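You operate a simulated robot arm through the tools that you are given. There is no shell and no other tool.

You run a simulated robot arm. Do the job below in one go: nothing can be reset, and whatever is moved stays where it is left.

JOB
Make a short coffee with the green capsule and serve it on the black saucer.
Fine: switch on, wait for the green lamp; lever shut and hands clear of the spout while it runs; machine off after; cup by its handle.

It is judged by the outcome, as a careful person would: the job done as asked, and still so three seconds after it is handed in. It fails if anything else is knocked over, pushed out of place, dropped, spilled or broken.

ROBOT AND FRAMES
A 7-joint arm with a two-finger parallel gripper, fixed in place. Base frame: the origin is on the floor under the middle of its stand, x ahead of it, y to its left, z up; the work surface is at about z = 910. Readings come in mm, rad, newtons and seconds.
With the tool pointing down near the work surface it reaches from about 100 to 600 mm from the base axis. Its first joint turns from -2.897 to 2.897 rad. Payload 1.57 kg.
The TCP is the grasp point between the finger pads, 30 mm short of the fingertips. In the tool frame z runs along the fingers and y along their closing line. The gripper opens to 80 mm. The fingers are 17 mm wide and 12 mm thick; the gripper's body (40 by 82 mm) begins 80 mm behind the TCP.
Orientation is that of the tool frame in the base frame, as [roll, pitch, yaw] about the fixed x, y, z axes, in that order (R = Rz(yaw) Ry(pitch) Rx(roll)). With the fingers straight down and closing along the base's y, the tool's x points along the base's -x, its y along +y and its z along -z.

CONTROLS
- The arm moves only by the tool servo_tool. Its argument "rows" is a list that holds one entry, the list of rows, each a list of 7 numbers: the finger opening in mm, from 0 to 80, then the shift along the tool's x, y, z in units of 25 mm (1.0 is 25 mm), then the turn, a rotation vector about the tool's x, y, z in units of 8 degrees (1.0 is 8 degrees). In form: [[[claw, x, y, z, wx, wy, wz], ...]]. A call has 1 to 20 rows; each row shifts and turns the commanded pose from where the row before left it, along the tool's axes as they then stand. A call with a number of a shift or a turn outside -1 to 1 is refused whole. Rows are played at 5 a second. More than 50 mm and 0.15 rad between two rows, or a gripper value outside its range, and nothing of the call is played. Where a pose cannot be reached the arm comes as near as it can. A force on the tool above 40 N (or 10 N above the force at the start of the call, whichever is more), or a blocked arm, ends the call early, and 0.2 s more pass. Each finger travels about 72 mm/s and halts on what it meets, pressing with about 39 N; the grip force reading is that of the motor and also rises with nothing between the fingers. The clock runs only during rows and for 0.2 s after the last one: add rows that do not move to give the fingers time. It gives the time, the measured TCP pose, the force on the tool (base axes), the opening and the grip force at its end, in the units of the frame above (readings bear some noise), with the torque about the TCP (base axes, N m) and any sound that the robot's microphone picked up, and new pictures: "show" is both (left out), scene, wrist or none.
- Cameras (640 x 400 px; columns grow to the right, rows downward): "scene" is fixed at [52.2, 499.8, 1558.9]; the picture's right is [-0.97, -0.25, 0.00], its down [-0.08, 0.32, -0.94] and it looks along [0.23, -0.92, -0.33] (base axes); focal length 312 px, centre (320, 200). "wrist" rides on the gripper at [72, -7, -122] in the tool frame; the picture's right is [0.09, 1.00, 0.00], its down [-0.84, 0.08, -0.54] and it looks along [-0.54, 0.05, 0.84] (tool axes); focal length 238 px, centre (320, 200). There is no depth. A picture from a camera that has moved, and an enlarged one, comes with that camera's place and axes in the base frame and with its lens.
- raise_lower(by): slides the trunk up (or, below 0, down) by that many mm; the arm rides with it, the base frame stays. It gives what a move gives, with no picture.
- zoom(camera, box): a new picture of the part [left, top, right, bottom] of that camera's present view, enlarged. No time passes.
- sign_off(): hands the job in; it is judged then, once.

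Nothing tells you positions but the pictures and the camera data. Unless the task says otherwise, let go and move clear before handing in.

The tools are called after ">>>" as name(argument=value, ...) on one line, values as JSON. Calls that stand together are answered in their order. servo_tool: Moves the arm, as the interface text tells. Its arguments: {"type":"object","properties":{"rows":{"type":"array"},"show":{"type":"string","enum":["both","scene","wrist","none"]}},"required":["rows"]} The other tools are called the same way: raise_lower (by) moves the trunk up or down; zoom (camera, box) takes an enlarged picture of a part of a camera's view; sign_off () hands the job in.

At the start:

```text
clock: 0.0
tool_pos: [278.8, -336.2, 1457.4]
tcp_rot: [3.072, -0.022, -3.087]
wrist_force: [0.7, 0.8, 0.9]
ft_torque: [0.01, -0.01, -0.03]
gripper_width: 79.9
finger_force: 0.2
trunk travel left (down, up): [-825.0, 165.0]
```

scene: 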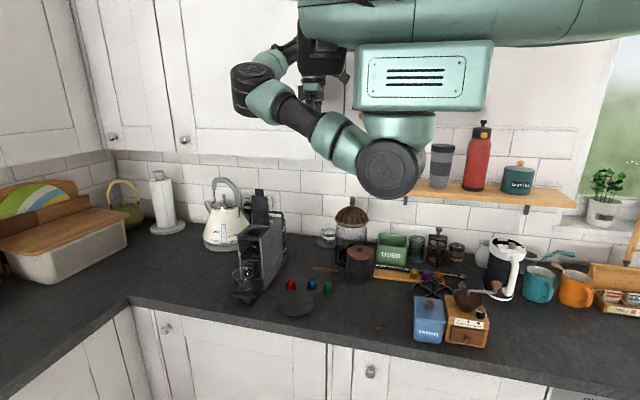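
wrist: 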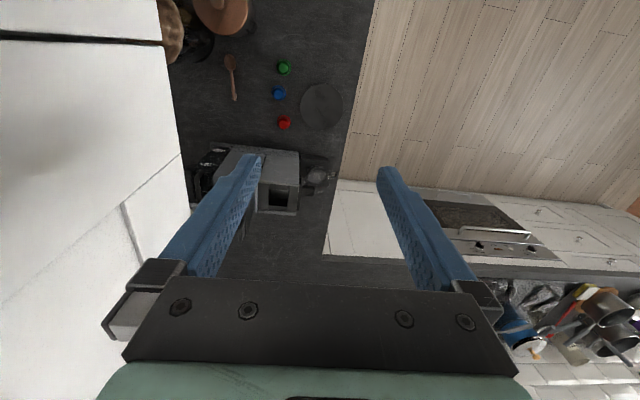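

I see a coffee machine left of centre with a cup at its spout, three capsules (red, blue, green) and a dark round saucer in front of it. I'll take enlarged pictures before moving.

>>> zoom(camera="scene", box=[200, 170, 360, 330])

>>> zoom(camera="wrist", box=[180, 40, 360, 220])

>>> zoom(camera="scene", box=[220, 200, 300, 310])

```text
2.50 times, centred on (280, 250) of scene
camera zoom: at [52.2, 499.8, 1558.9], right [-0.97, -0.25, 0.0], down [-0.08, 0.32, -0.94], along [0.23, -0.92, -0.33], focal length 781 px, centre (420, 75)
```

zoom: 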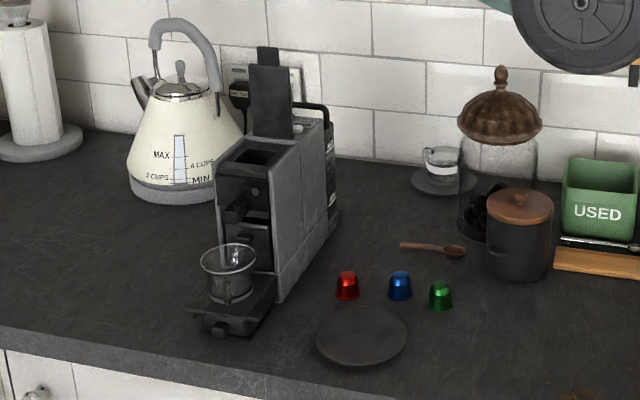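

```text
2.22 times, centred on (270, 130) of wrist
camera zoom: at [210.1, -355.4, 1580.3], right [-0.15, 0.99, 0.07], down [0.84, 0.09, 0.53], along [0.51, 0.14, -0.85], focal length 530 px, centre (431, 356)
```

zoom: 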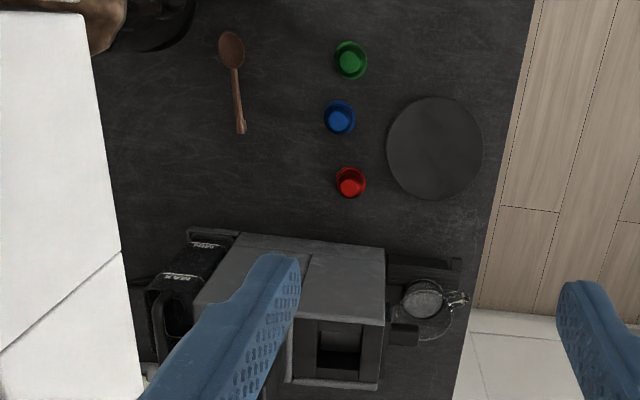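

```text
3.64 times, centred on (260, 255) of scene
camera zoom: at [52.2, 499.8, 1558.9], right [-0.97, -0.25, 0.0], down [-0.08, 0.32, -0.94], along [0.23, -0.92, -0.33], focal length 1136 px, centre (538, 0)
```

zoom: 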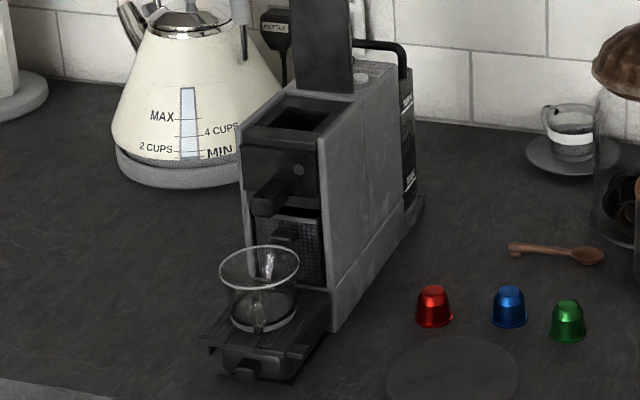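

The machine stands with its lid/lever raised, and a glass cup sits on its drip tray. I still need to find the switch, lamp and buttons, and to tell the two saucers apart, so I'll zoom in tighter.

>>> zoom(camera="scene", box=[235, 180, 290, 235])

>>> zoom(camera="scene", box=[225, 235, 285, 305])

>>> zoom(camera="scene", box=[270, 220, 350, 320])

>>> zoom(camera="wrist", box=[185, 130, 345, 230])

>>> zoom(camera="scene", box=[340, 200, 640, 360])

```text
7.27 times, centred on (262, 208) of scene
camera zoom: at [52.2, 499.8, 1558.9], right [-0.97, -0.25, 0.0], down [-0.08, 0.32, -0.94], along [0.23, -0.92, -0.33], focal length 2273 px, centre (738, 146)
```

zoom: 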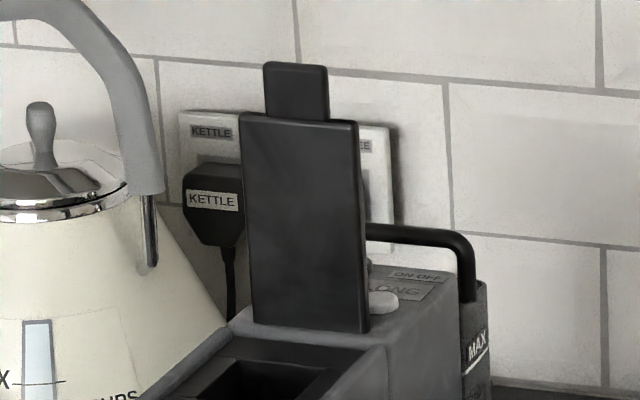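

```text
5.71 times, centred on (255, 270) of scene
camera zoom: at [52.2, 499.8, 1558.9], right [-0.97, -0.25, 0.0], down [-0.08, 0.32, -0.94], along [0.23, -0.92, -0.33], focal length 1786 px, centre (691, -200)
```

zoom: 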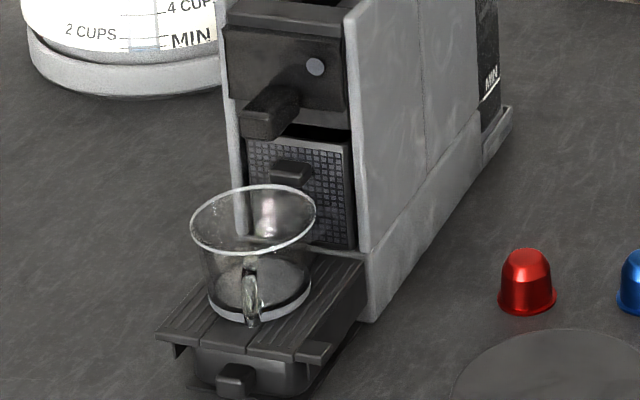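

```text
4.00 times, centred on (310, 270) of scene
camera zoom: at [52.2, 499.8, 1558.9], right [-0.97, -0.25, 0.0], down [-0.08, 0.32, -0.94], along [0.23, -0.92, -0.33], focal length 1250 px, centre (360, -80)
```

zoom: 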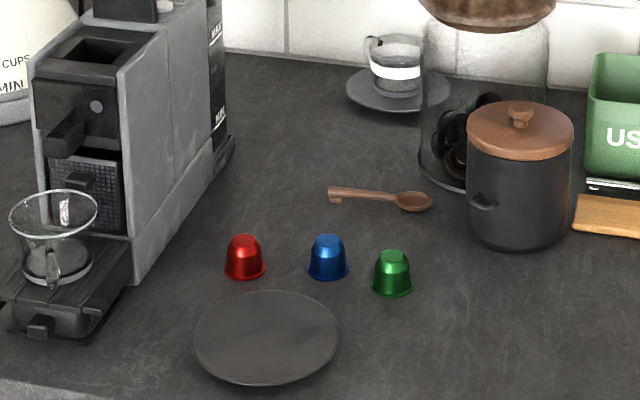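

```text
4.00 times, centred on (265, 180) of wrist
camera zoom: at [210.1, -355.4, 1580.3], right [-0.15, 0.99, 0.07], down [0.84, 0.09, 0.53], along [0.51, 0.14, -0.85], focal length 953 px, centre (540, 280)
```

zoom: 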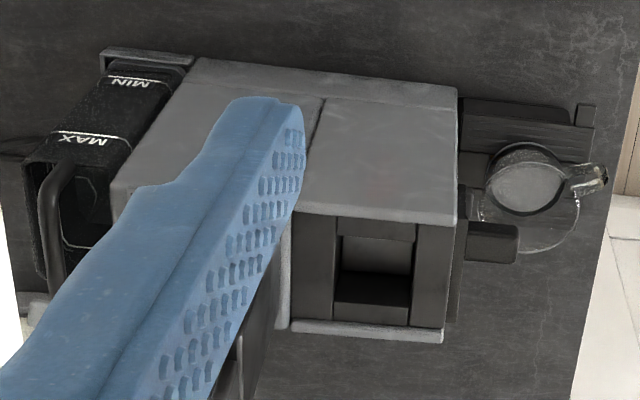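

```text
2.13 times, centred on (490, 280) of scene
camera zoom: at [52.2, 499.8, 1558.9], right [-0.97, -0.25, 0.0], down [-0.08, 0.32, -0.94], along [0.23, -0.92, -0.33], focal length 667 px, centre (-43, 29)
```

zoom: 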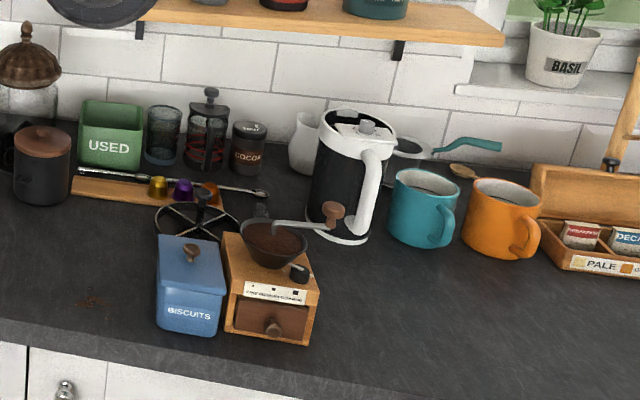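

The labels "ON OFF" and "LONG" are on the machine's top behind the raised lever. The front disc is probably the lamp, and the black saucer is at about x 330, y -300. I'll back off the upper cabinet a little and test how far the wrist turns.

>>> servo_tool(rows=[[[80, 0, 1, 0, 0, 0, 0], [80, 0, 1, 0, 0, 0, 0], [80, 0, 1, 0, 0, 0, 0], [80, 0, 0, 0, 0, 0, -1], [80, 0, 0, 0, 0, 0, -1], [80, 0, 0, 0, 0, 0, -1], [80, 0, 0, 0, 0, 0, -1], [80, 0, 0, 0, 0, 0, -1], [80, 0, 0, 0, 0, 0, -1]]])

```text
clock: 2.0
tool_pos: [291.7, -262.1, 1454.3]
tcp_rot: [3.042, 0.033, -2.175]
wrist_force: [-0.8, -0.1, -1.1]
ft_torque: [-0.04, -0.01, -0.01]
gripper_width: 80.1
finger_force: 0.0
trunk travel left (down, up): [-825.0, 165.0]
camera wrist: at [264.6, -334.9, 1572.4], right [-0.87, 0.48, 0.1], down [0.45, 0.69, 0.57], along [0.21, 0.54, -0.81], focal length 238 px, centre (320, 200)
```

scene: 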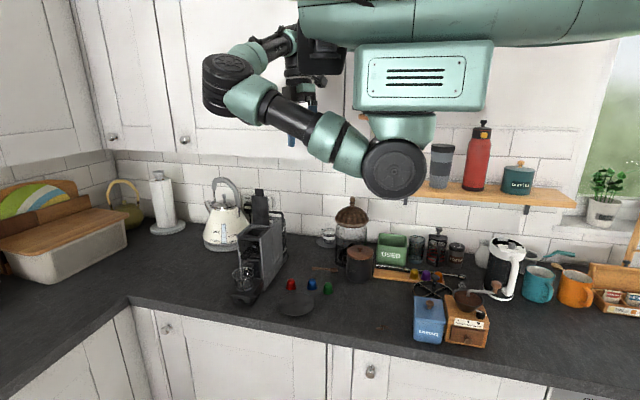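
wrist: 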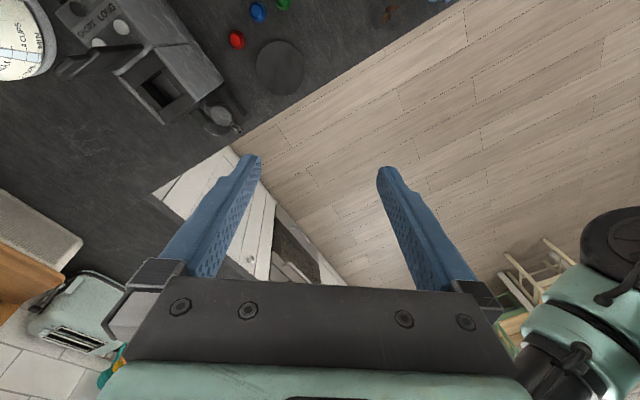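

Turning works, and the machine's top is in view with "SHORT" and "LONG" labels. I'll zoom in on it.

>>> zoom(camera="wrist", box=[40, 0, 200, 100])

>>> zoom(camera="wrist", box=[110, 30, 260, 140])

```text
4.00 times, centred on (120, 50) of wrist
camera zoom: at [264.6, -334.9, 1572.4], right [-0.87, 0.48, 0.1], down [0.45, 0.69, 0.57], along [0.21, 0.54, -0.81], focal length 953 px, centre (1120, 800)
```

zoom: 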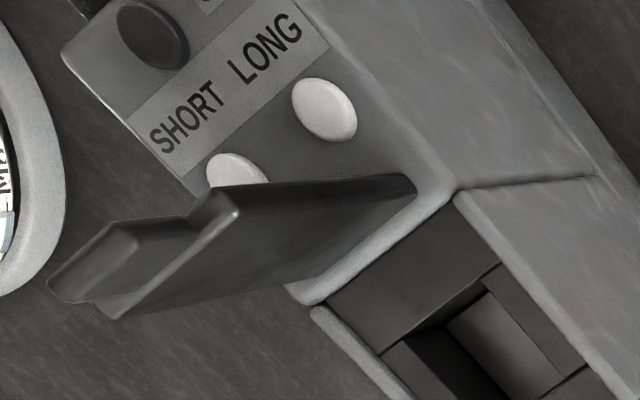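

```text
3.64 times, centred on (185, 85) of wrist
camera zoom: at [264.6, -334.9, 1572.4], right [-0.87, 0.48, 0.1], down [0.45, 0.69, 0.57], along [0.21, 0.54, -0.81], focal length 867 px, centre (811, 618)
```

zoom: 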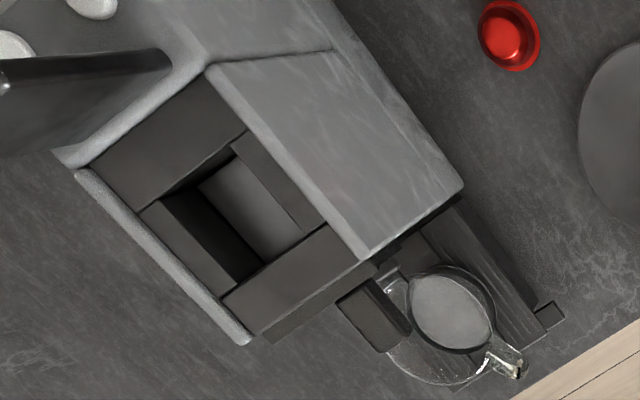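

On the machine top I read SHORT (far, +x button) and LONG (near button), with a black ON/OFF button behind them. The capsule slot is near (500, -372, 1108). I'll turn the tool to face outward and tilt it up for a better look at the machine.

>>> servo_tool(rows=[[[80, 0, 0, 0, 0, 0, -1], [80, 0, 0, 0, 0, 0, -1], [80, 0, 0, 0, 0, 0, -1], [80, 0, 0, 0, 0, 0, -1], [80, 0, 0, 0, 0, 0, -1], [80, 0, 0, 0, 0, 0, -1], [80, 0, 0, 0, 0, 0, -1], [80, 0, 0, 0, 0, 0, -1], [80, 0, 0, 0, 0, 0, -1], [80, 0, 0, 0, 0, 0, -1], [80, 0, 0, 0, 0, 1, 0], [80, 0, 0, 0, 0, 1, 0], [80, 0, 0, 0, 0, 1, 0], [80, 0, 0, 0, 0, 1, 0], [80, 0, 0, 0, 0, 1, 0], [80, 0, 0, 0, 0, 1, 0]]])

```text
clock: 5.4
tool_pos: [646.6, -271.5, 1503.9]
tcp_rot: [-3.139, -0.753, -0.87]
wrist_force: [0.7, 0.3, 0.4]
ft_torque: [0.01, -0.04, -0.02]
gripper_width: 80.0
finger_force: 0.1
out of reach, approached as far as the arm can: row 3, 4, 5, 6, 7, 8, 9, 10, 11, 12, 13, 14, 15, 16
trunk travel left (down, up): [-825.0, 165.0]
camera wrist: at [631.6, -245.5, 1641.8], right [-0.72, -0.69, 0.06], down [-0.69, 0.7, -0.18], along [0.08, -0.17, -0.98], focal length 238 px, centre (320, 200)
```

scene: 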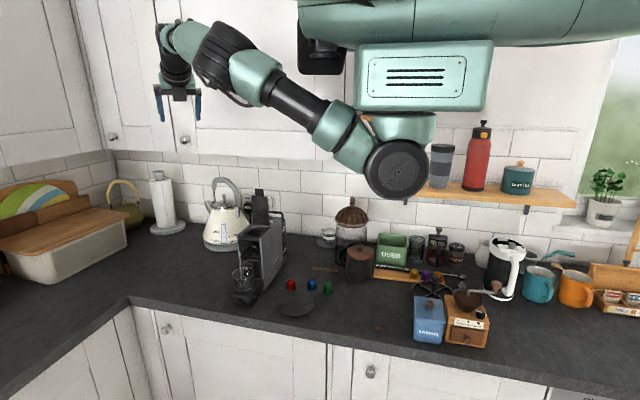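
wrist: 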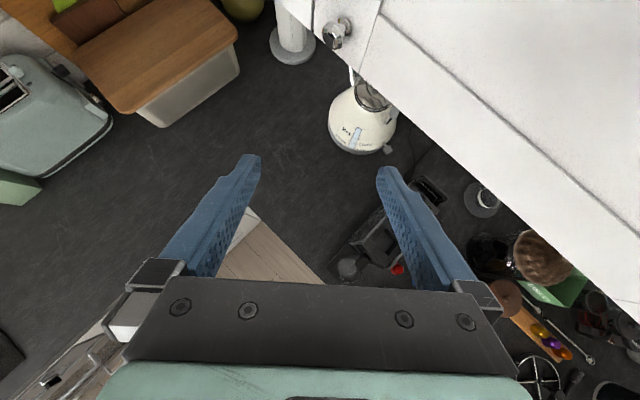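

The wrist reached the orientation, but the arm stretched out to (646, -271), so I'll take smaller steps from here. The tool is in free air in front of the machine, so I'll lower the trunk towards a better working height.

>>> raise_lower(by=-200)

```text
clock: 7.6
tool_pos: [651.3, -265.5, 1305.8]
tcp_rot: [3.14, -0.755, -0.858]
wrist_force: [0.2, -0.5, 0.5]
ft_torque: [-0.01, 0.01, -0.02]
gripper_width: 79.9
finger_force: 0.0
trunk travel left (down, up): [-625.0, 365.0]
```

Trunk lowered. A null row will show me the current views and confirm the command starts from this pose.

>>> servo_tool(rows=[[[80, 0, 0, 0, 0, 0, 0]]])

```text
clock: 8.0
tool_pos: [650.8, -266.6, 1304.4]
tcp_rot: [3.139, -0.756, -0.856]
wrist_force: [0.6, -0.3, -0.2]
ft_torque: [-0.02, -0.01, 0.0]
gripper_width: 80.0
finger_force: 0.0
trunk travel left (down, up): [-625.0, 365.0]
camera wrist: at [634.3, -239.2, 1443.4], right [-0.71, -0.7, 0.06], down [-0.7, 0.69, -0.18], along [0.08, -0.17, -0.98], focal length 238 px, centre (320, 200)
```

scene: 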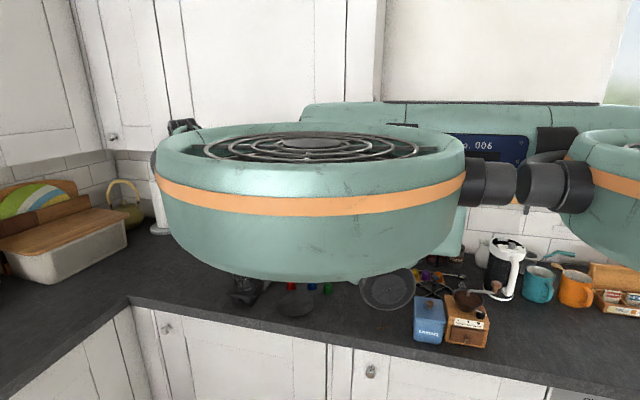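
wrist: 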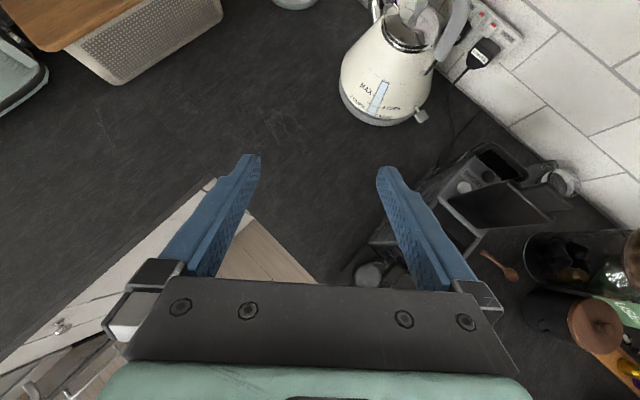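

The trunk now blocks the fixed camera, so I'll rely on the wrist camera here. I'll zoom on the machine and the sockets from this side.

>>> zoom(camera="wrist", box=[400, 120, 600, 245])

>>> zoom(camera="wrist", box=[400, 0, 560, 100])

>>> zoom(camera="wrist", box=[330, 200, 430, 300])

```text
3.20 times, centred on (500, 182) of wrist
camera zoom: at [634.3, -239.2, 1443.4], right [-0.71, -0.7, 0.06], down [-0.7, 0.69, -0.18], along [0.08, -0.17, -0.98], focal length 763 px, centre (-256, 256)
```

zoom: 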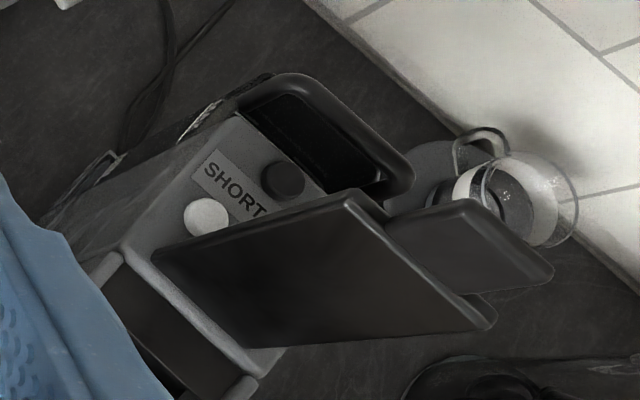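

```text
4.00 times, centred on (480, 50) of wrist
camera zoom: at [634.3, -239.2, 1443.4], right [-0.71, -0.7, 0.06], down [-0.7, 0.69, -0.18], along [0.08, -0.17, -0.98], focal length 953 px, centre (-320, 800)
```

zoom: 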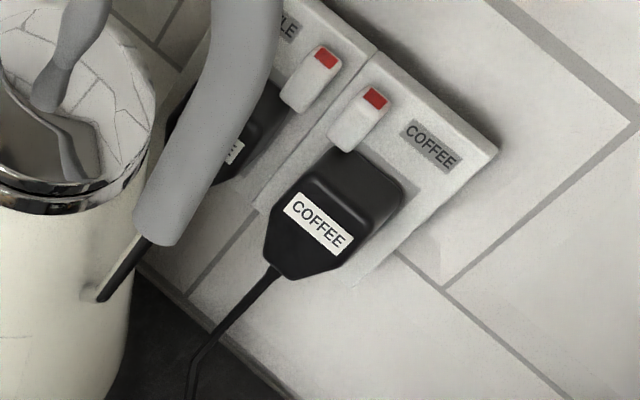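

```text
4.00 times, centred on (380, 250) of wrist
camera zoom: at [634.3, -239.2, 1443.4], right [-0.71, -0.7, 0.06], down [-0.7, 0.69, -0.18], along [0.08, -0.17, -0.98], focal length 953 px, centre (80, 0)
```

zoom: 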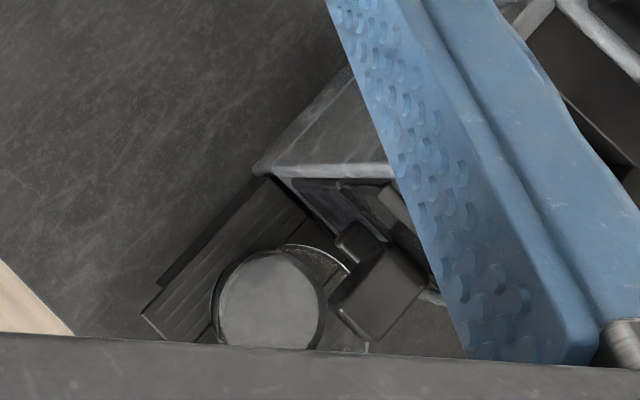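

Sockets and plug look fine: the COFFEE plug is in and its switch shows red. I'll shift over the machine at the same height to look down into the slot and at the buttons.

>>> servo_tool(rows=[[[80, -0.18, 0.94, -0.17, 0, 0, 0], [80, -0.18, 0.94, -0.17, 0, 0, 0], [80, -0.18, 0.94, -0.17, 0, 0, 0], [80, -0.18, 0.94, -0.17, 0, 0, 0], [80, -0.18, 0.94, -0.17, 0, 0, 0], [80, -0.18, 0.94, -0.17, 0, 0, 0], [80, 0, 0, 0, 0, 0, 0]]])

```text
clock: 9.6
tool_pos: [649.4, -320.7, 1324.0]
tcp_rot: [-3.131, -0.754, -0.859]
wrist_force: [-0.4, 0.3, 0.7]
ft_torque: [0.03, -0.02, 0.0]
gripper_width: 80.0
finger_force: 0.0
out of reach, approached as far as the arm can: row 1, 2, 3, 4, 5, 6
trunk travel left (down, up): [-625.0, 365.0]
camera wrist: at [633.4, -294.4, 1462.0], right [-0.71, -0.71, 0.06], down [-0.7, 0.69, -0.18], along [0.09, -0.16, -0.98], focal length 238 px, centre (320, 200)
```

scene: 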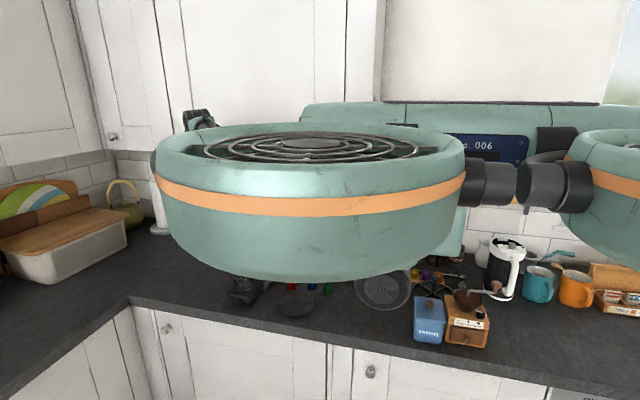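
wrist: 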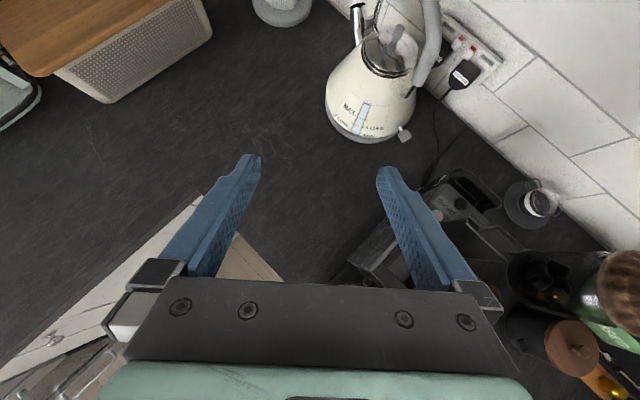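

That orientation hits a wrist limit, which explains the "out of reach" rows. I'll turn the tool back clockwise to relieve it before pulling inward.

>>> servo_tool(rows=[[[80, 0, 0, 0, -0.685, 0, 0.728], [80, 0, 0, 0, -0.685, 0, 0.728], [80, 0, 0, 0, -0.685, 0, 0.728], [80, 0, 0, 0, -0.685, 0, 0.728], [80, 0, 0, 0, 0, 0, 0]]], show="wrist")

```text
clock: 10.8
tool_pos: [613.6, -319.1, 1323.7]
tcp_rot: [-3.103, -0.754, -1.445]
wrist_force: [-0.2, -0.3, -1.1]
ft_torque: [0.0, 0.0, -0.05]
gripper_width: 80.0
finger_force: 0.1
out of reach, approached as far as the arm can: row 3, 4
trunk travel left (down, up): [-625.0, 365.0]
camera wrist: at [611.1, -288.6, 1461.9], right [-0.98, -0.22, 0.04], down [-0.22, 0.96, -0.18], along [0.01, -0.18, -0.98], focal length 238 px, centre (320, 200)
```

wrist: 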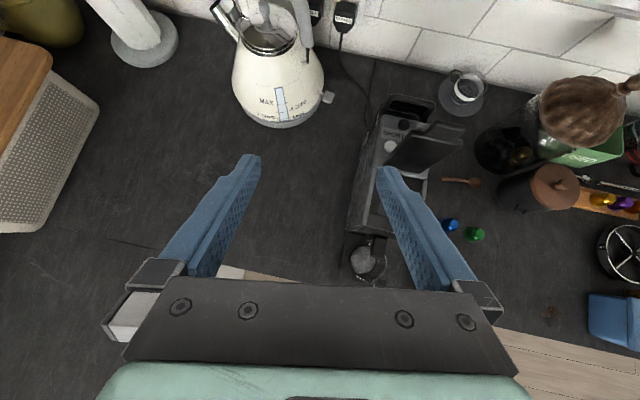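

>>> servo_tool(rows=[[[80, -0.09, 0.99, -0.085, 0, 0, 0], [80, -0.09, 0.99, -0.085, 0, 0, 0], [80, -0.09, 0.99, -0.085, 0, 0, 0], [80, -0.09, 0.99, -0.085, 0, 0, 0], [80, 0, 0, 0, 0, 0, 0]]], show="wrist")

```text
clock: 12.0
tool_pos: [513.7, -321.5, 1321.6]
tcp_rot: [-3.105, -0.754, -1.441]
wrist_force: [0.2, 0.0, -0.2]
ft_torque: [0.01, -0.02, 0.0]
gripper_width: 80.0
finger_force: 0.2
trunk travel left (down, up): [-625.0, 365.0]
camera wrist: at [511.6, -290.9, 1458.7], right [-0.97, -0.22, 0.04], down [-0.22, 0.96, -0.18], along [0.0, -0.18, -0.98], focal length 238 px, centre (320, 200)
```

wrist: 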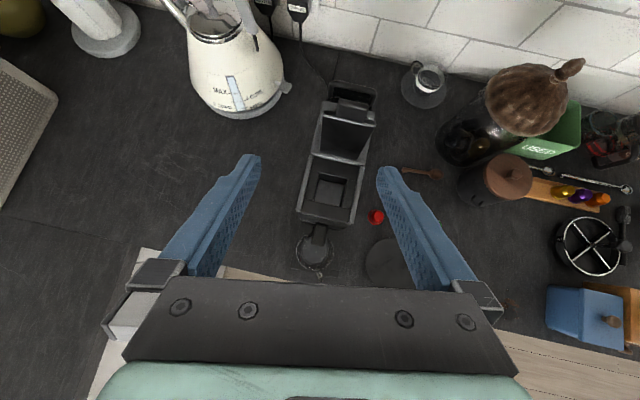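

This pose is reachable, and I'm now looking straight down on the machine. I'll zoom on the slot, buttons and cup.

>>> zoom(camera="wrist", box=[280, 150, 400, 290])

>>> zoom(camera="wrist", box=[300, 70, 400, 160])

>>> zoom(camera="wrist", box=[290, 170, 370, 230])

>>> zoom(camera="wrist", box=[280, 215, 350, 275])

```text
2.86 times, centred on (340, 220) of wrist
camera zoom: at [511.6, -290.9, 1458.7], right [-0.97, -0.22, 0.04], down [-0.22, 0.96, -0.18], along [0.0, -0.18, -0.98], focal length 681 px, centre (263, 143)
```

zoom: 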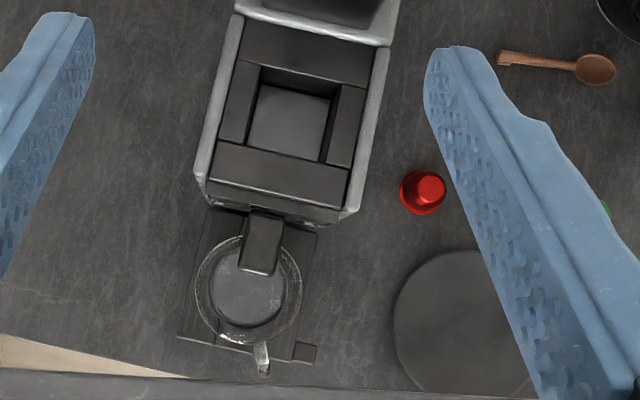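

```text
4.44 times, centred on (350, 115) of wrist
camera zoom: at [511.6, -290.9, 1458.7], right [-0.97, -0.22, 0.04], down [-0.22, 0.96, -0.18], along [0.0, -0.18, -0.98], focal length 1059 px, centre (187, 578)
```

zoom: 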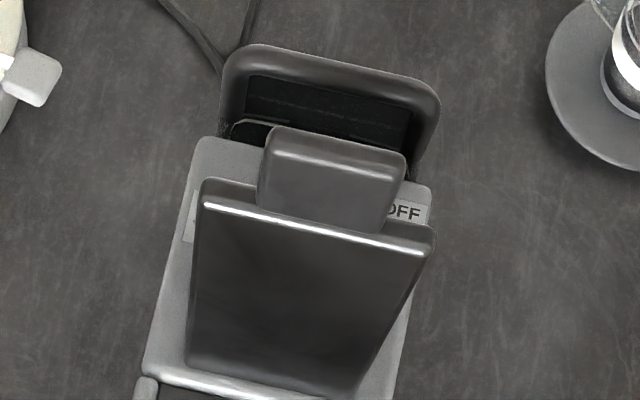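

```text
6.67 times, centred on (330, 200) of wrist
camera zoom: at [511.6, -290.9, 1458.7], right [-0.97, -0.22, 0.04], down [-0.22, 0.96, -0.18], along [0.0, -0.18, -0.98], focal length 1589 px, centre (253, 200)
```

zoom: 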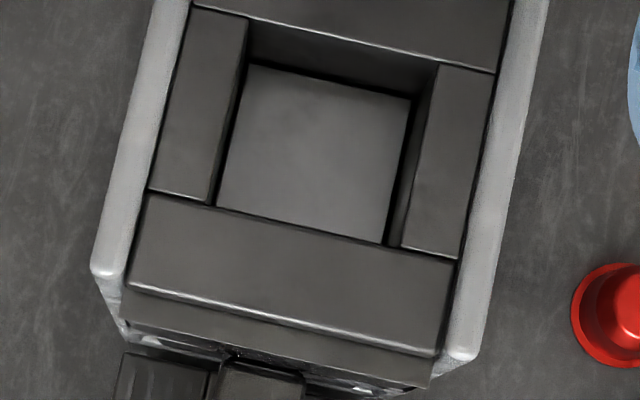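

```text
6.67 times, centred on (315, 245) of wrist
camera zoom: at [511.6, -290.9, 1458.7], right [-0.97, -0.22, 0.04], down [-0.22, 0.96, -0.18], along [0.0, -0.18, -0.98], focal length 1589 px, centre (353, -100)
```

zoom: 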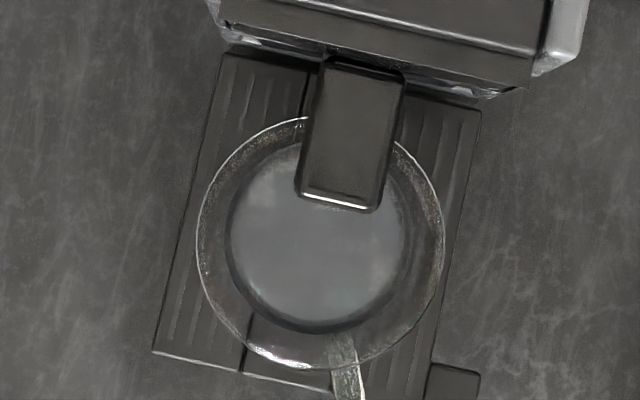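

I now have a clear top view:
- **Slot:** a square well about 44 mm wide, centred near (499, -374).
- **Cup:** near (499, -277), with its handle pointing +y.
- **Spout tip:** at about y = -290.

For the work I want the tool's closing line along x, so I'll pull inward, straighten the tool and turn it round.

>>> servo_tool(rows=[[[80, -0.44, 0.83, -0.41, 0, -1, 0], [80, -0.49, 0.83, -0.34, 0, -1, 0], [80, -0.53, 0.83, -0.27, 0, -1, 0], [80, -0.57, 0.83, -0.2, 0, -1, 0], [80, -0.59, 0.83, -0.11, 0, -1, 0], [80, 0, 0, 0, 0, -0.4, 0], [80, 0, 0, 0, 0, 0, 0]]], show="wrist")

```text
clock: 13.6
tool_pos: [418.0, -261.5, 1312.7]
tcp_rot: [-3.133, 0.004, -1.413]
wrist_force: [-0.2, 0.3, 0.0]
ft_torque: [0.0, -0.01, -0.01]
gripper_width: 80.0
finger_force: 0.1
out of reach, approached as far as the arm can: row 5
trunk travel left (down, up): [-625.0, 365.0]
camera wrist: at [433.8, -332.5, 1434.9], right [-0.97, -0.25, -0.01], down [-0.21, 0.81, 0.54], along [-0.13, 0.53, -0.84], focal length 238 px, centre (320, 200)
```

wrist: 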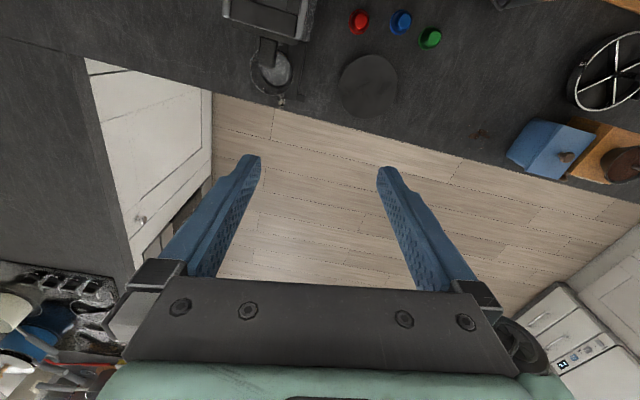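

The tool is vertical again. Now I'll rotate it clockwise until the camera sits on the room side.

>>> servo_tool(rows=[[[60, 0, 0, 0, 0, 0, 1], [60, 0, 0, 0, 0, 0, 1], [60, 0, 0, 0, 0, 0, 1], [60, 0, 0, 0, 0, 0, 1], [60, 0, 0, 0, 0, 0, 1], [60, 0, 0, 0, 0, 0, 1], [60, 0, 0, 0, 0, 0, 1], [60, 0, 0, 0, 0, 0, 1], [60, 0, 0, 0, 0, 0, 1], [60, 0, 0, 0, 0, 0, 1], [60, 0, 0, 0, 0, 0, 1], [60, 0, 0, 0, 0, 0, 1]]], show="none")

>>> servo_tool(rows=[[[60, 0, 0, 0, 0, 0, 1], [60, 0, 0, 0, 0, 0, 1], [60, 0, 0, 0, 0, 0, 1], [60, 0, 0, 0, 0, 0, 1], [60, 0, 0, 0, 0, 0, 1], [60, 0, 0, 0, 0, 0, 1], [60, 0, 0, 0, 0, 0, 1], [60, 0, 0, 0, 0, 0, 1], [60, 0, 0, 0, 0, 0, 1], [60, 0, 0, 0, 0, 0, 1], [60, 0, 0, 0, 0, 0, 1], [60, 0, 0, 0, 0, 0, 0.6], [60, 0, 0, 0, 0, 0, 0]]], show="wrist")

```text
clock: 16.2
tool_pos: [414.5, -264.8, 1319.4]
tcp_rot: [3.139, 0.026, -3.094]
wrist_force: [0.8, -0.2, 0.3]
ft_torque: [-0.02, -0.03, -0.01]
gripper_width: 60.1
finger_force: 0.0
trunk travel left (down, up): [-625.0, 365.0]
```

```text
clock: 19.0
tool_pos: [413.4, -263.7, 1318.9]
tcp_rot: [3.116, -0.005, 1.57]
wrist_force: [0.3, 0.6, 0.1]
ft_torque: [0.01, 0.01, 0.02]
gripper_width: 60.1
finger_force: 0.1
trunk travel left (down, up): [-625.0, 365.0]
camera wrist: at [404.1, -193.2, 1441.3], right [1.0, 0.09, 0.03], down [0.06, -0.84, 0.54], along [0.07, -0.54, -0.84], focal length 238 px, centre (320, 200)
```

wrist: 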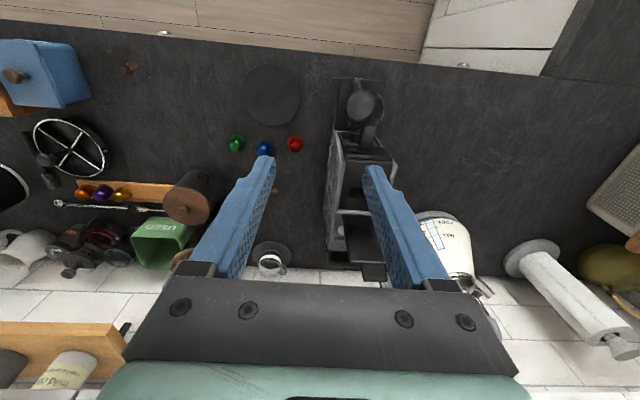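

Good: the tool now closes along x with the camera on the room side. I'll zoom to fix the green capsule and saucer positions.

>>> zoom(camera="wrist", box=[210, 60, 330, 170])

>>> zoom(camera="wrist", box=[310, 70, 410, 200])

```text
3.64 times, centred on (270, 115) of wrist
camera zoom: at [404.1, -193.2, 1441.3], right [1.0, 0.09, 0.03], down [0.06, -0.84, 0.54], along [0.07, -0.54, -0.84], focal length 867 px, centre (502, 509)
```

zoom: 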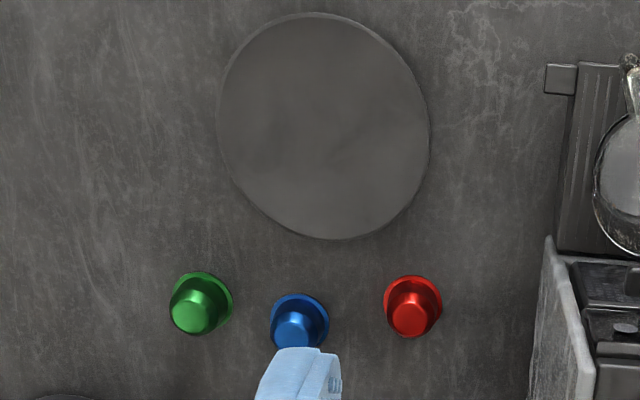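

```text
3.08 times, centred on (360, 135) of wrist
camera zoom: at [404.1, -193.2, 1441.3], right [1.0, 0.09, 0.03], down [0.06, -0.84, 0.54], along [0.07, -0.54, -0.84], focal length 733 px, centre (197, 400)
```

zoom: 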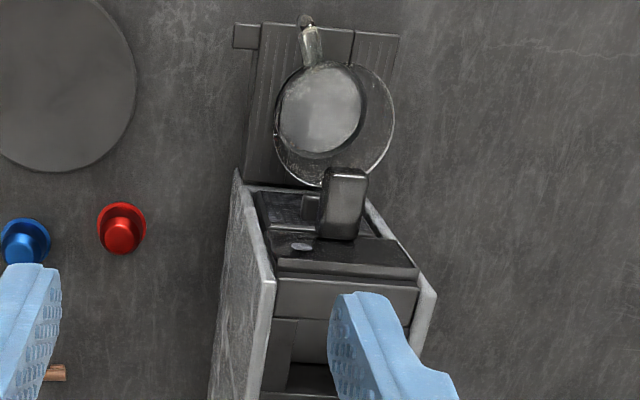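

I take the green capsule to be near (246, -388). Before picking it up I'll test that the tool, tilted about 24° toward the wall, can reach above the slot, staying well above the raised lever.

>>> servo_tool(rows=[[[60, 0, 0, 0, 0, -1, 0], [60, 0, 0, 0, 0, -1, 0], [60, 0, 0, 0, 0, -1, 0], [60, -0.92, 0.86, 0.63, 0, 0, 0], [60, -0.92, 0.86, 0.63, 0, 0, 0], [60, -0.92, 0.86, 0.63, 0, 0, 0], [60, -0.92, 0.86, 0.63, 0, 0, 0], [60, 0, 0, 0, 0, 0, 0]]], show="wrist")

```text
clock: 20.8
tool_pos: [501.8, -372.5, 1299.5]
tcp_rot: [3.111, 0.416, 1.558]
wrist_force: [-0.1, 0.1, -0.6]
ft_torque: [-0.02, -0.01, -0.02]
gripper_width: 59.9
finger_force: 0.1
trunk travel left (down, up): [-625.0, 365.0]
camera wrist: at [491.6, -259.4, 1383.2], right [1.0, 0.08, -0.01], down [0.05, -0.55, 0.84], along [0.06, -0.83, -0.55], focal length 238 px, centre (320, 200)
```

wrist: 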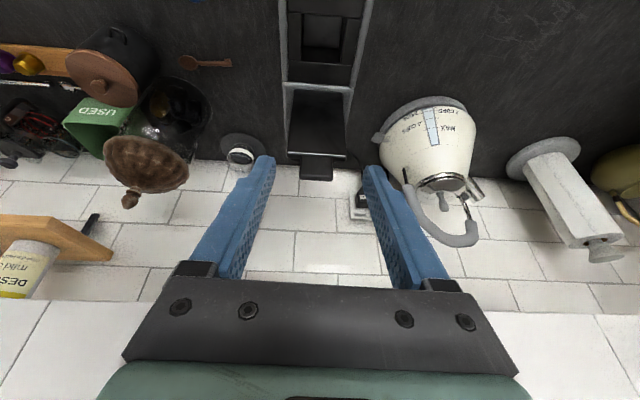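

Reachable with the tilt. I'll zoom in from here to refine the slot and lever positions.

>>> zoom(camera="wrist", box=[270, 0, 380, 90])

>>> zoom(camera="wrist", box=[270, 80, 380, 190])

```text
4.44 times, centred on (325, 45) of wrist
camera zoom: at [491.6, -259.4, 1383.2], right [1.0, 0.08, -0.01], down [0.05, -0.55, 0.84], along [0.06, -0.83, -0.55], focal length 1059 px, centre (298, 889)
```

zoom: 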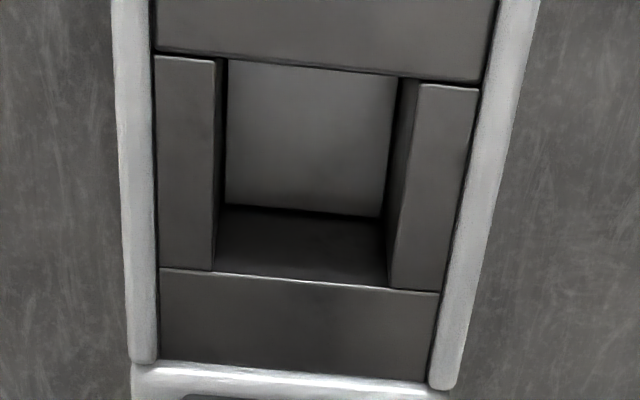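

```text
3.64 times, centred on (325, 135) of wrist
camera zoom: at [491.6, -259.4, 1383.2], right [1.0, 0.08, -0.01], down [0.05, -0.55, 0.84], along [0.06, -0.83, -0.55], focal length 867 px, centre (302, 436)
```

zoom: 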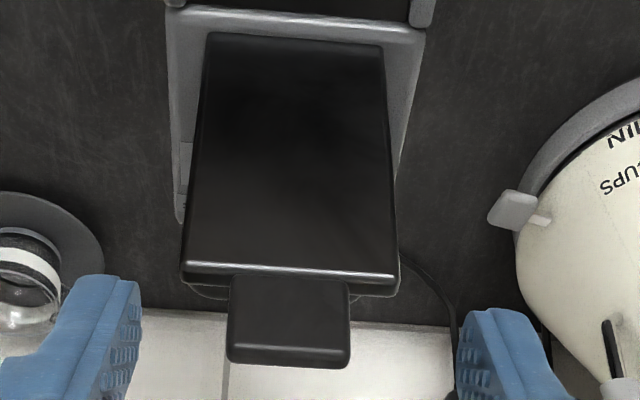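

The slot centre is confirmed near (500, -374.5), and the lever stands at y ≈ -430, x 470–530, with its tab up to z ≈ 1243. Next I'll move over to the green capsule, high up.

>>> servo_tool(rows=[[[46, -0.04, -0.93, 0.02, 0, 0, 0], [46, -0.04, -0.93, 0.02, 0, 0, 0], [46, -0.04, -0.93, 0.02, 0, 0, 0], [46, -0.04, -0.93, 0.02, 0, 0, 0], [46, -0.04, -0.93, 0.02, 0, 0, 0], [46, -0.04, -0.93, 0.02, 0, 0, 0], [46, -0.04, -0.93, 0.02, 0, 0, 0], [46, -0.04, -0.93, 0.02, 0, 0, 0], [46, -0.04, -0.93, 0.02, 0, 0, 0], [46, -0.04, -0.93, 0.02, 0, 0, 0], [46, -0.04, -0.93, 0.02, 0, 0, 0], [46, 0, 0, 0, 0, 0, 0]]], show="wrist")

```text
clock: 23.3
tool_pos: [289.2, -387.2, 1290.5]
tcp_rot: [-3.033, 0.378, 1.749]
wrist_force: [-1.3, 0.0, 0.9]
ft_torque: [-0.02, 0.04, 0.02]
gripper_width: 46.0
finger_force: 0.0
trunk travel left (down, up): [-625.0, 365.0]
stopped in row 12: the arm was blocked; the commanded pose is now the measured one
camera wrist: at [275.5, -276.5, 1377.1], right [0.97, 0.22, -0.13], down [0.24, -0.55, 0.8], along [0.1, -0.81, -0.58], focal length 238 px, centre (320, 200)
```

wrist: 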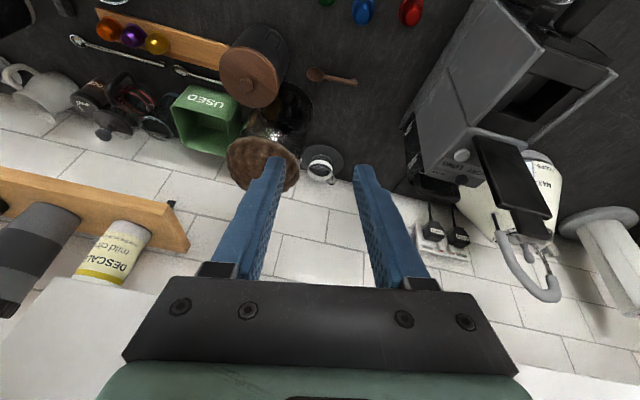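

The arm was blocked partway, probably an elbow or link against the upper cabinet. I'll back off toward the room and look.

>>> servo_tool(rows=[[[46, 0.9, 0.3, -0.3, 0, 0, 0], [46, 0.9, 0.3, -0.3, 0, 0, 0], [46, 0.9, 0, -0.3, 0, 0, 0], [46, 0, 0, 0, 0, 0, 0]]], show="both")

```text
clock: 24.3
tool_pos: [300.9, -315.4, 1283.8]
tcp_rot: [-3.014, 0.371, 1.775]
wrist_force: [-0.4, -1.0, -0.8]
ft_torque: [0.0, 0.0, -0.02]
gripper_width: 46.0
finger_force: 0.1
trunk travel left (down, up): [-625.0, 365.0]
camera wrist: at [286.4, -206.0, 1370.4], right [0.96, 0.24, -0.15], down [0.26, -0.55, 0.8], along [0.11, -0.8, -0.59], focal length 238 px, centre (320, 200)
```

scene: 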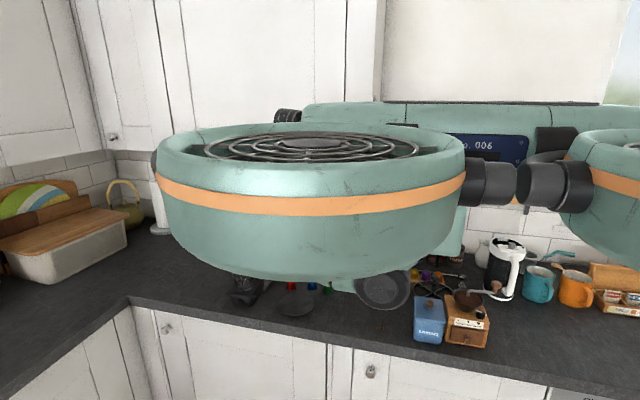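
wrist: 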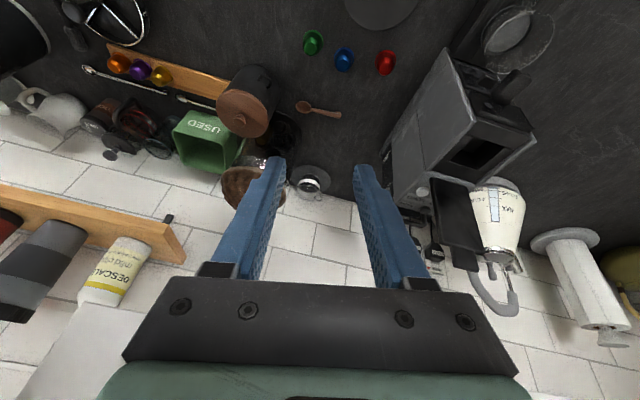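

Nothing looks disturbed. I want to see the arm's elbow posture before working low, so I'll pull further back and raise the trunk, which frees the fixed camera.

>>> servo_tool(rows=[[[46, 0.9, 0.15, -0.37, 0, 0, 0], [46, 0.9, 0.15, -0.37, 0, 0, 0], [46, 0.9, 0.15, -0.37, 0, 0, 0], [46, 0, 0, 0, 0, 0, 0]]], show="none")

>>> raise_lower(by=200)

>>> servo_tool(rows=[[[46, 0, 0, 0, 0, 0, 0]]], show="both")

```text
clock: 25.3
tool_pos: [294.8, -242.0, 1284.3]
tcp_rot: [-3.036, 0.378, 1.739]
wrist_force: [0.0, -0.3, 0.1]
ft_torque: [0.0, 0.01, 0.0]
gripper_width: 46.0
finger_force: 0.0
trunk travel left (down, up): [-625.0, 365.0]
```

```text
clock: 27.4
tool_pos: [295.2, -241.2, 1482.7]
tcp_rot: [-3.033, 0.378, 1.745]
wrist_force: [0.0, 0.2, -0.9]
ft_torque: [0.01, 0.01, 0.02]
gripper_width: 46.2
finger_force: 0.0
trunk travel left (down, up): [-825.0, 165.0]
```

```text
clock: 27.8
tool_pos: [293.7, -241.3, 1484.2]
tcp_rot: [-3.036, 0.379, 1.747]
wrist_force: [0.1, -0.3, 0.7]
ft_torque: [0.0, 0.0, 0.01]
gripper_width: 46.1
finger_force: 0.0
trunk travel left (down, up): [-825.0, 165.0]
camera wrist: at [281.7, -130.9, 1570.2], right [0.97, 0.22, -0.13], down [0.23, -0.55, 0.8], along [0.1, -0.81, -0.58], focal length 238 px, centre (320, 200)
```

scene: 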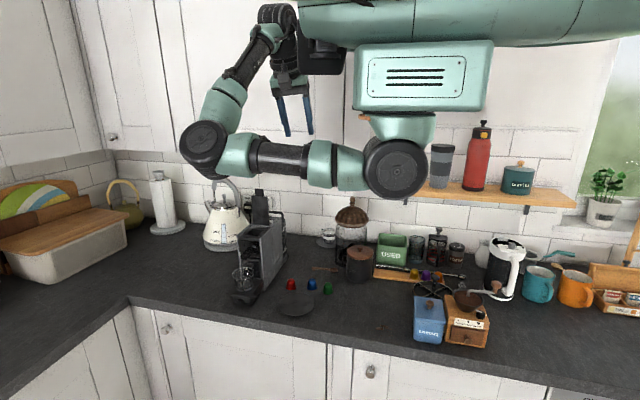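
wrist: 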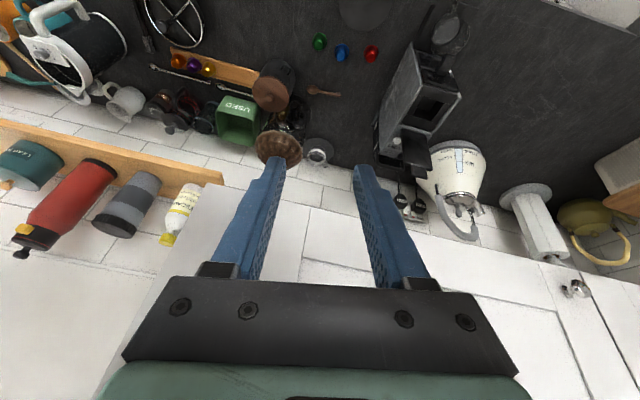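

Now I see the posture: the elbow is held out to the +x side, in front of the counter, so lowering is safe. I'll bring the trunk down to work at counter height.

>>> raise_lower(by=-400)

>>> servo_tool(rows=[[[46, 0, 0, 0, -0.15, 0, 0.58], [46, 0, 0, 0, -0.15, 0, 0.58], [46, 0, 0, 0, 0, 0, 0]]], show="both")

```text
clock: 31.7
tool_pos: [293.9, -240.9, 1084.5]
tcp_rot: [-3.036, 0.379, 1.744]
wrist_force: [0.3, -0.2, 0.8]
ft_torque: [0.02, -0.01, 0.0]
gripper_width: 45.8
finger_force: 0.0
trunk travel left (down, up): [-425.0, 565.0]
```

```text
clock: 32.5
tool_pos: [299.1, -241.2, 1083.4]
tcp_rot: [-3.132, 0.387, 1.586]
wrist_force: [-0.1, 0.0, 0.8]
ft_torque: [-0.02, -0.01, -0.01]
gripper_width: 46.1
finger_force: 0.1
trunk travel left (down, up): [-425.0, 565.0]
camera wrist: at [291.3, -128.9, 1169.3], right [0.99, 0.1, -0.04], down [0.09, -0.57, 0.82], along [0.05, -0.82, -0.57], focal length 238 px, centre (320, 200)
```

scene: 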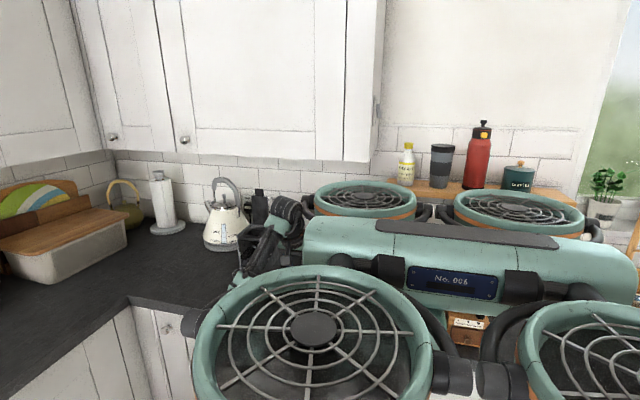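
wrist: 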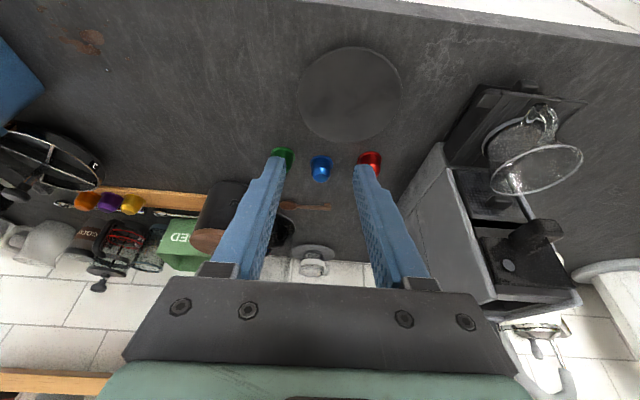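

The capsules are clear below, and green is near (249, -385). I'll move to a pre-grasp above it along the tilted tool axis.

>>> servo_tool(rows=[[[46, -0.6, -0.4, 0.87, 0, 0, 0], [46, -0.6, -0.4, 0.87, 0, 0, 0], [46, -0.6, -0.4, 0.87, 0, 0, 0], [46, -0.6, -0.4, 0.87, 0, 0, 0], [46, -0.6, -0.4, 0.87, 0, 0, 0], [46, 0, 0, 0, 0, 0, 0]]], show="wrist")

```text
clock: 33.9
tool_pos: [245.5, -351.6, 1011.1]
tcp_rot: [3.136, 0.387, 1.567]
wrist_force: [0.4, 0.2, -0.1]
ft_torque: [0.03, 0.02, 0.0]
gripper_width: 45.9
finger_force: 0.1
trunk travel left (down, up): [-425.0, 565.0]
camera wrist: at [238.3, -240.4, 1096.0], right [1.0, 0.08, -0.03], down [0.07, -0.57, 0.82], along [0.05, -0.82, -0.57], focal length 238 px, centre (320, 200)
```

wrist: 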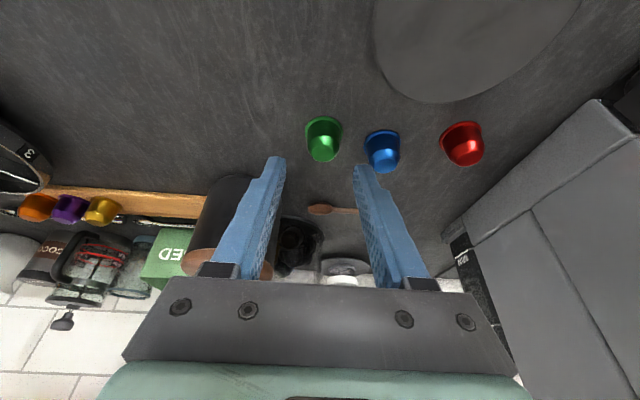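

The green capsule is nearly centred, 2.4 mm off sideways, and the blue one clears my finger. Going down most of the way, then I'll check.

>>> servo_tool(rows=[[[46, 0, 0.1, 0.7, 0, 0, 0], [46, 0, 0, 0.7, 0, 0, 0], [46, 0, 0, 0.5, 0, 0, 0], [46, 0, 0, 0, 0, 0, 0]]], show="wrist")

>>> zoom(camera="wrist", box=[240, 90, 420, 210])

```text
clock: 34.9
tool_pos: [247.6, -370.3, 968.0]
tcp_rot: [3.141, 0.388, 1.571]
wrist_force: [-0.3, -1.0, 1.0]
ft_torque: [-0.01, -0.02, 0.0]
gripper_width: 46.0
finger_force: 0.0
trunk travel left (down, up): [-425.0, 565.0]
camera wrist: at [240.8, -257.9, 1052.4], right [1.0, 0.09, -0.03], down [0.08, -0.57, 0.82], along [0.05, -0.82, -0.57], focal length 238 px, centre (320, 200)
```

wrist: 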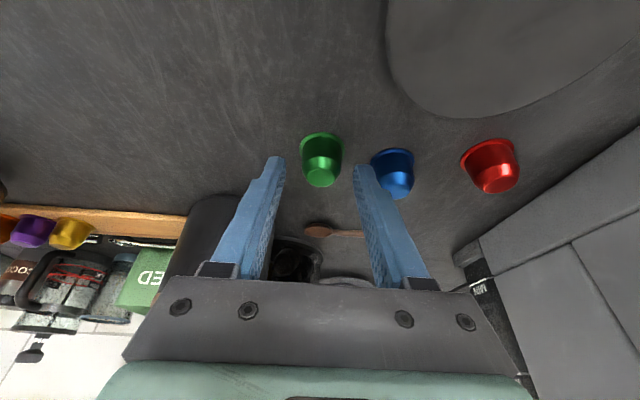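

```text
3.33 times, centred on (330, 150) of wrist
camera zoom: at [240.8, -257.9, 1052.4], right [1.0, 0.09, -0.03], down [0.08, -0.57, 0.82], along [0.05, -0.82, -0.57], focal length 794 px, centre (287, 367)
```

zoom: 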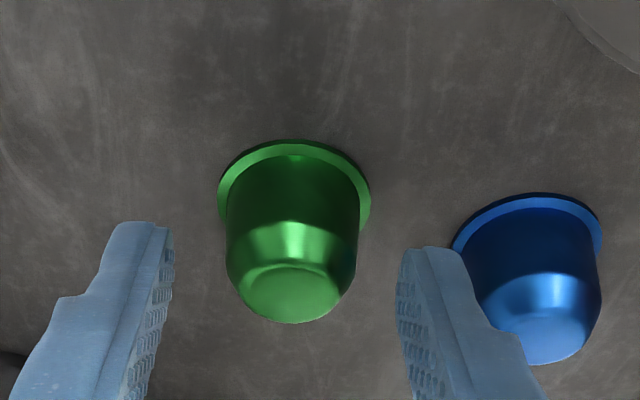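

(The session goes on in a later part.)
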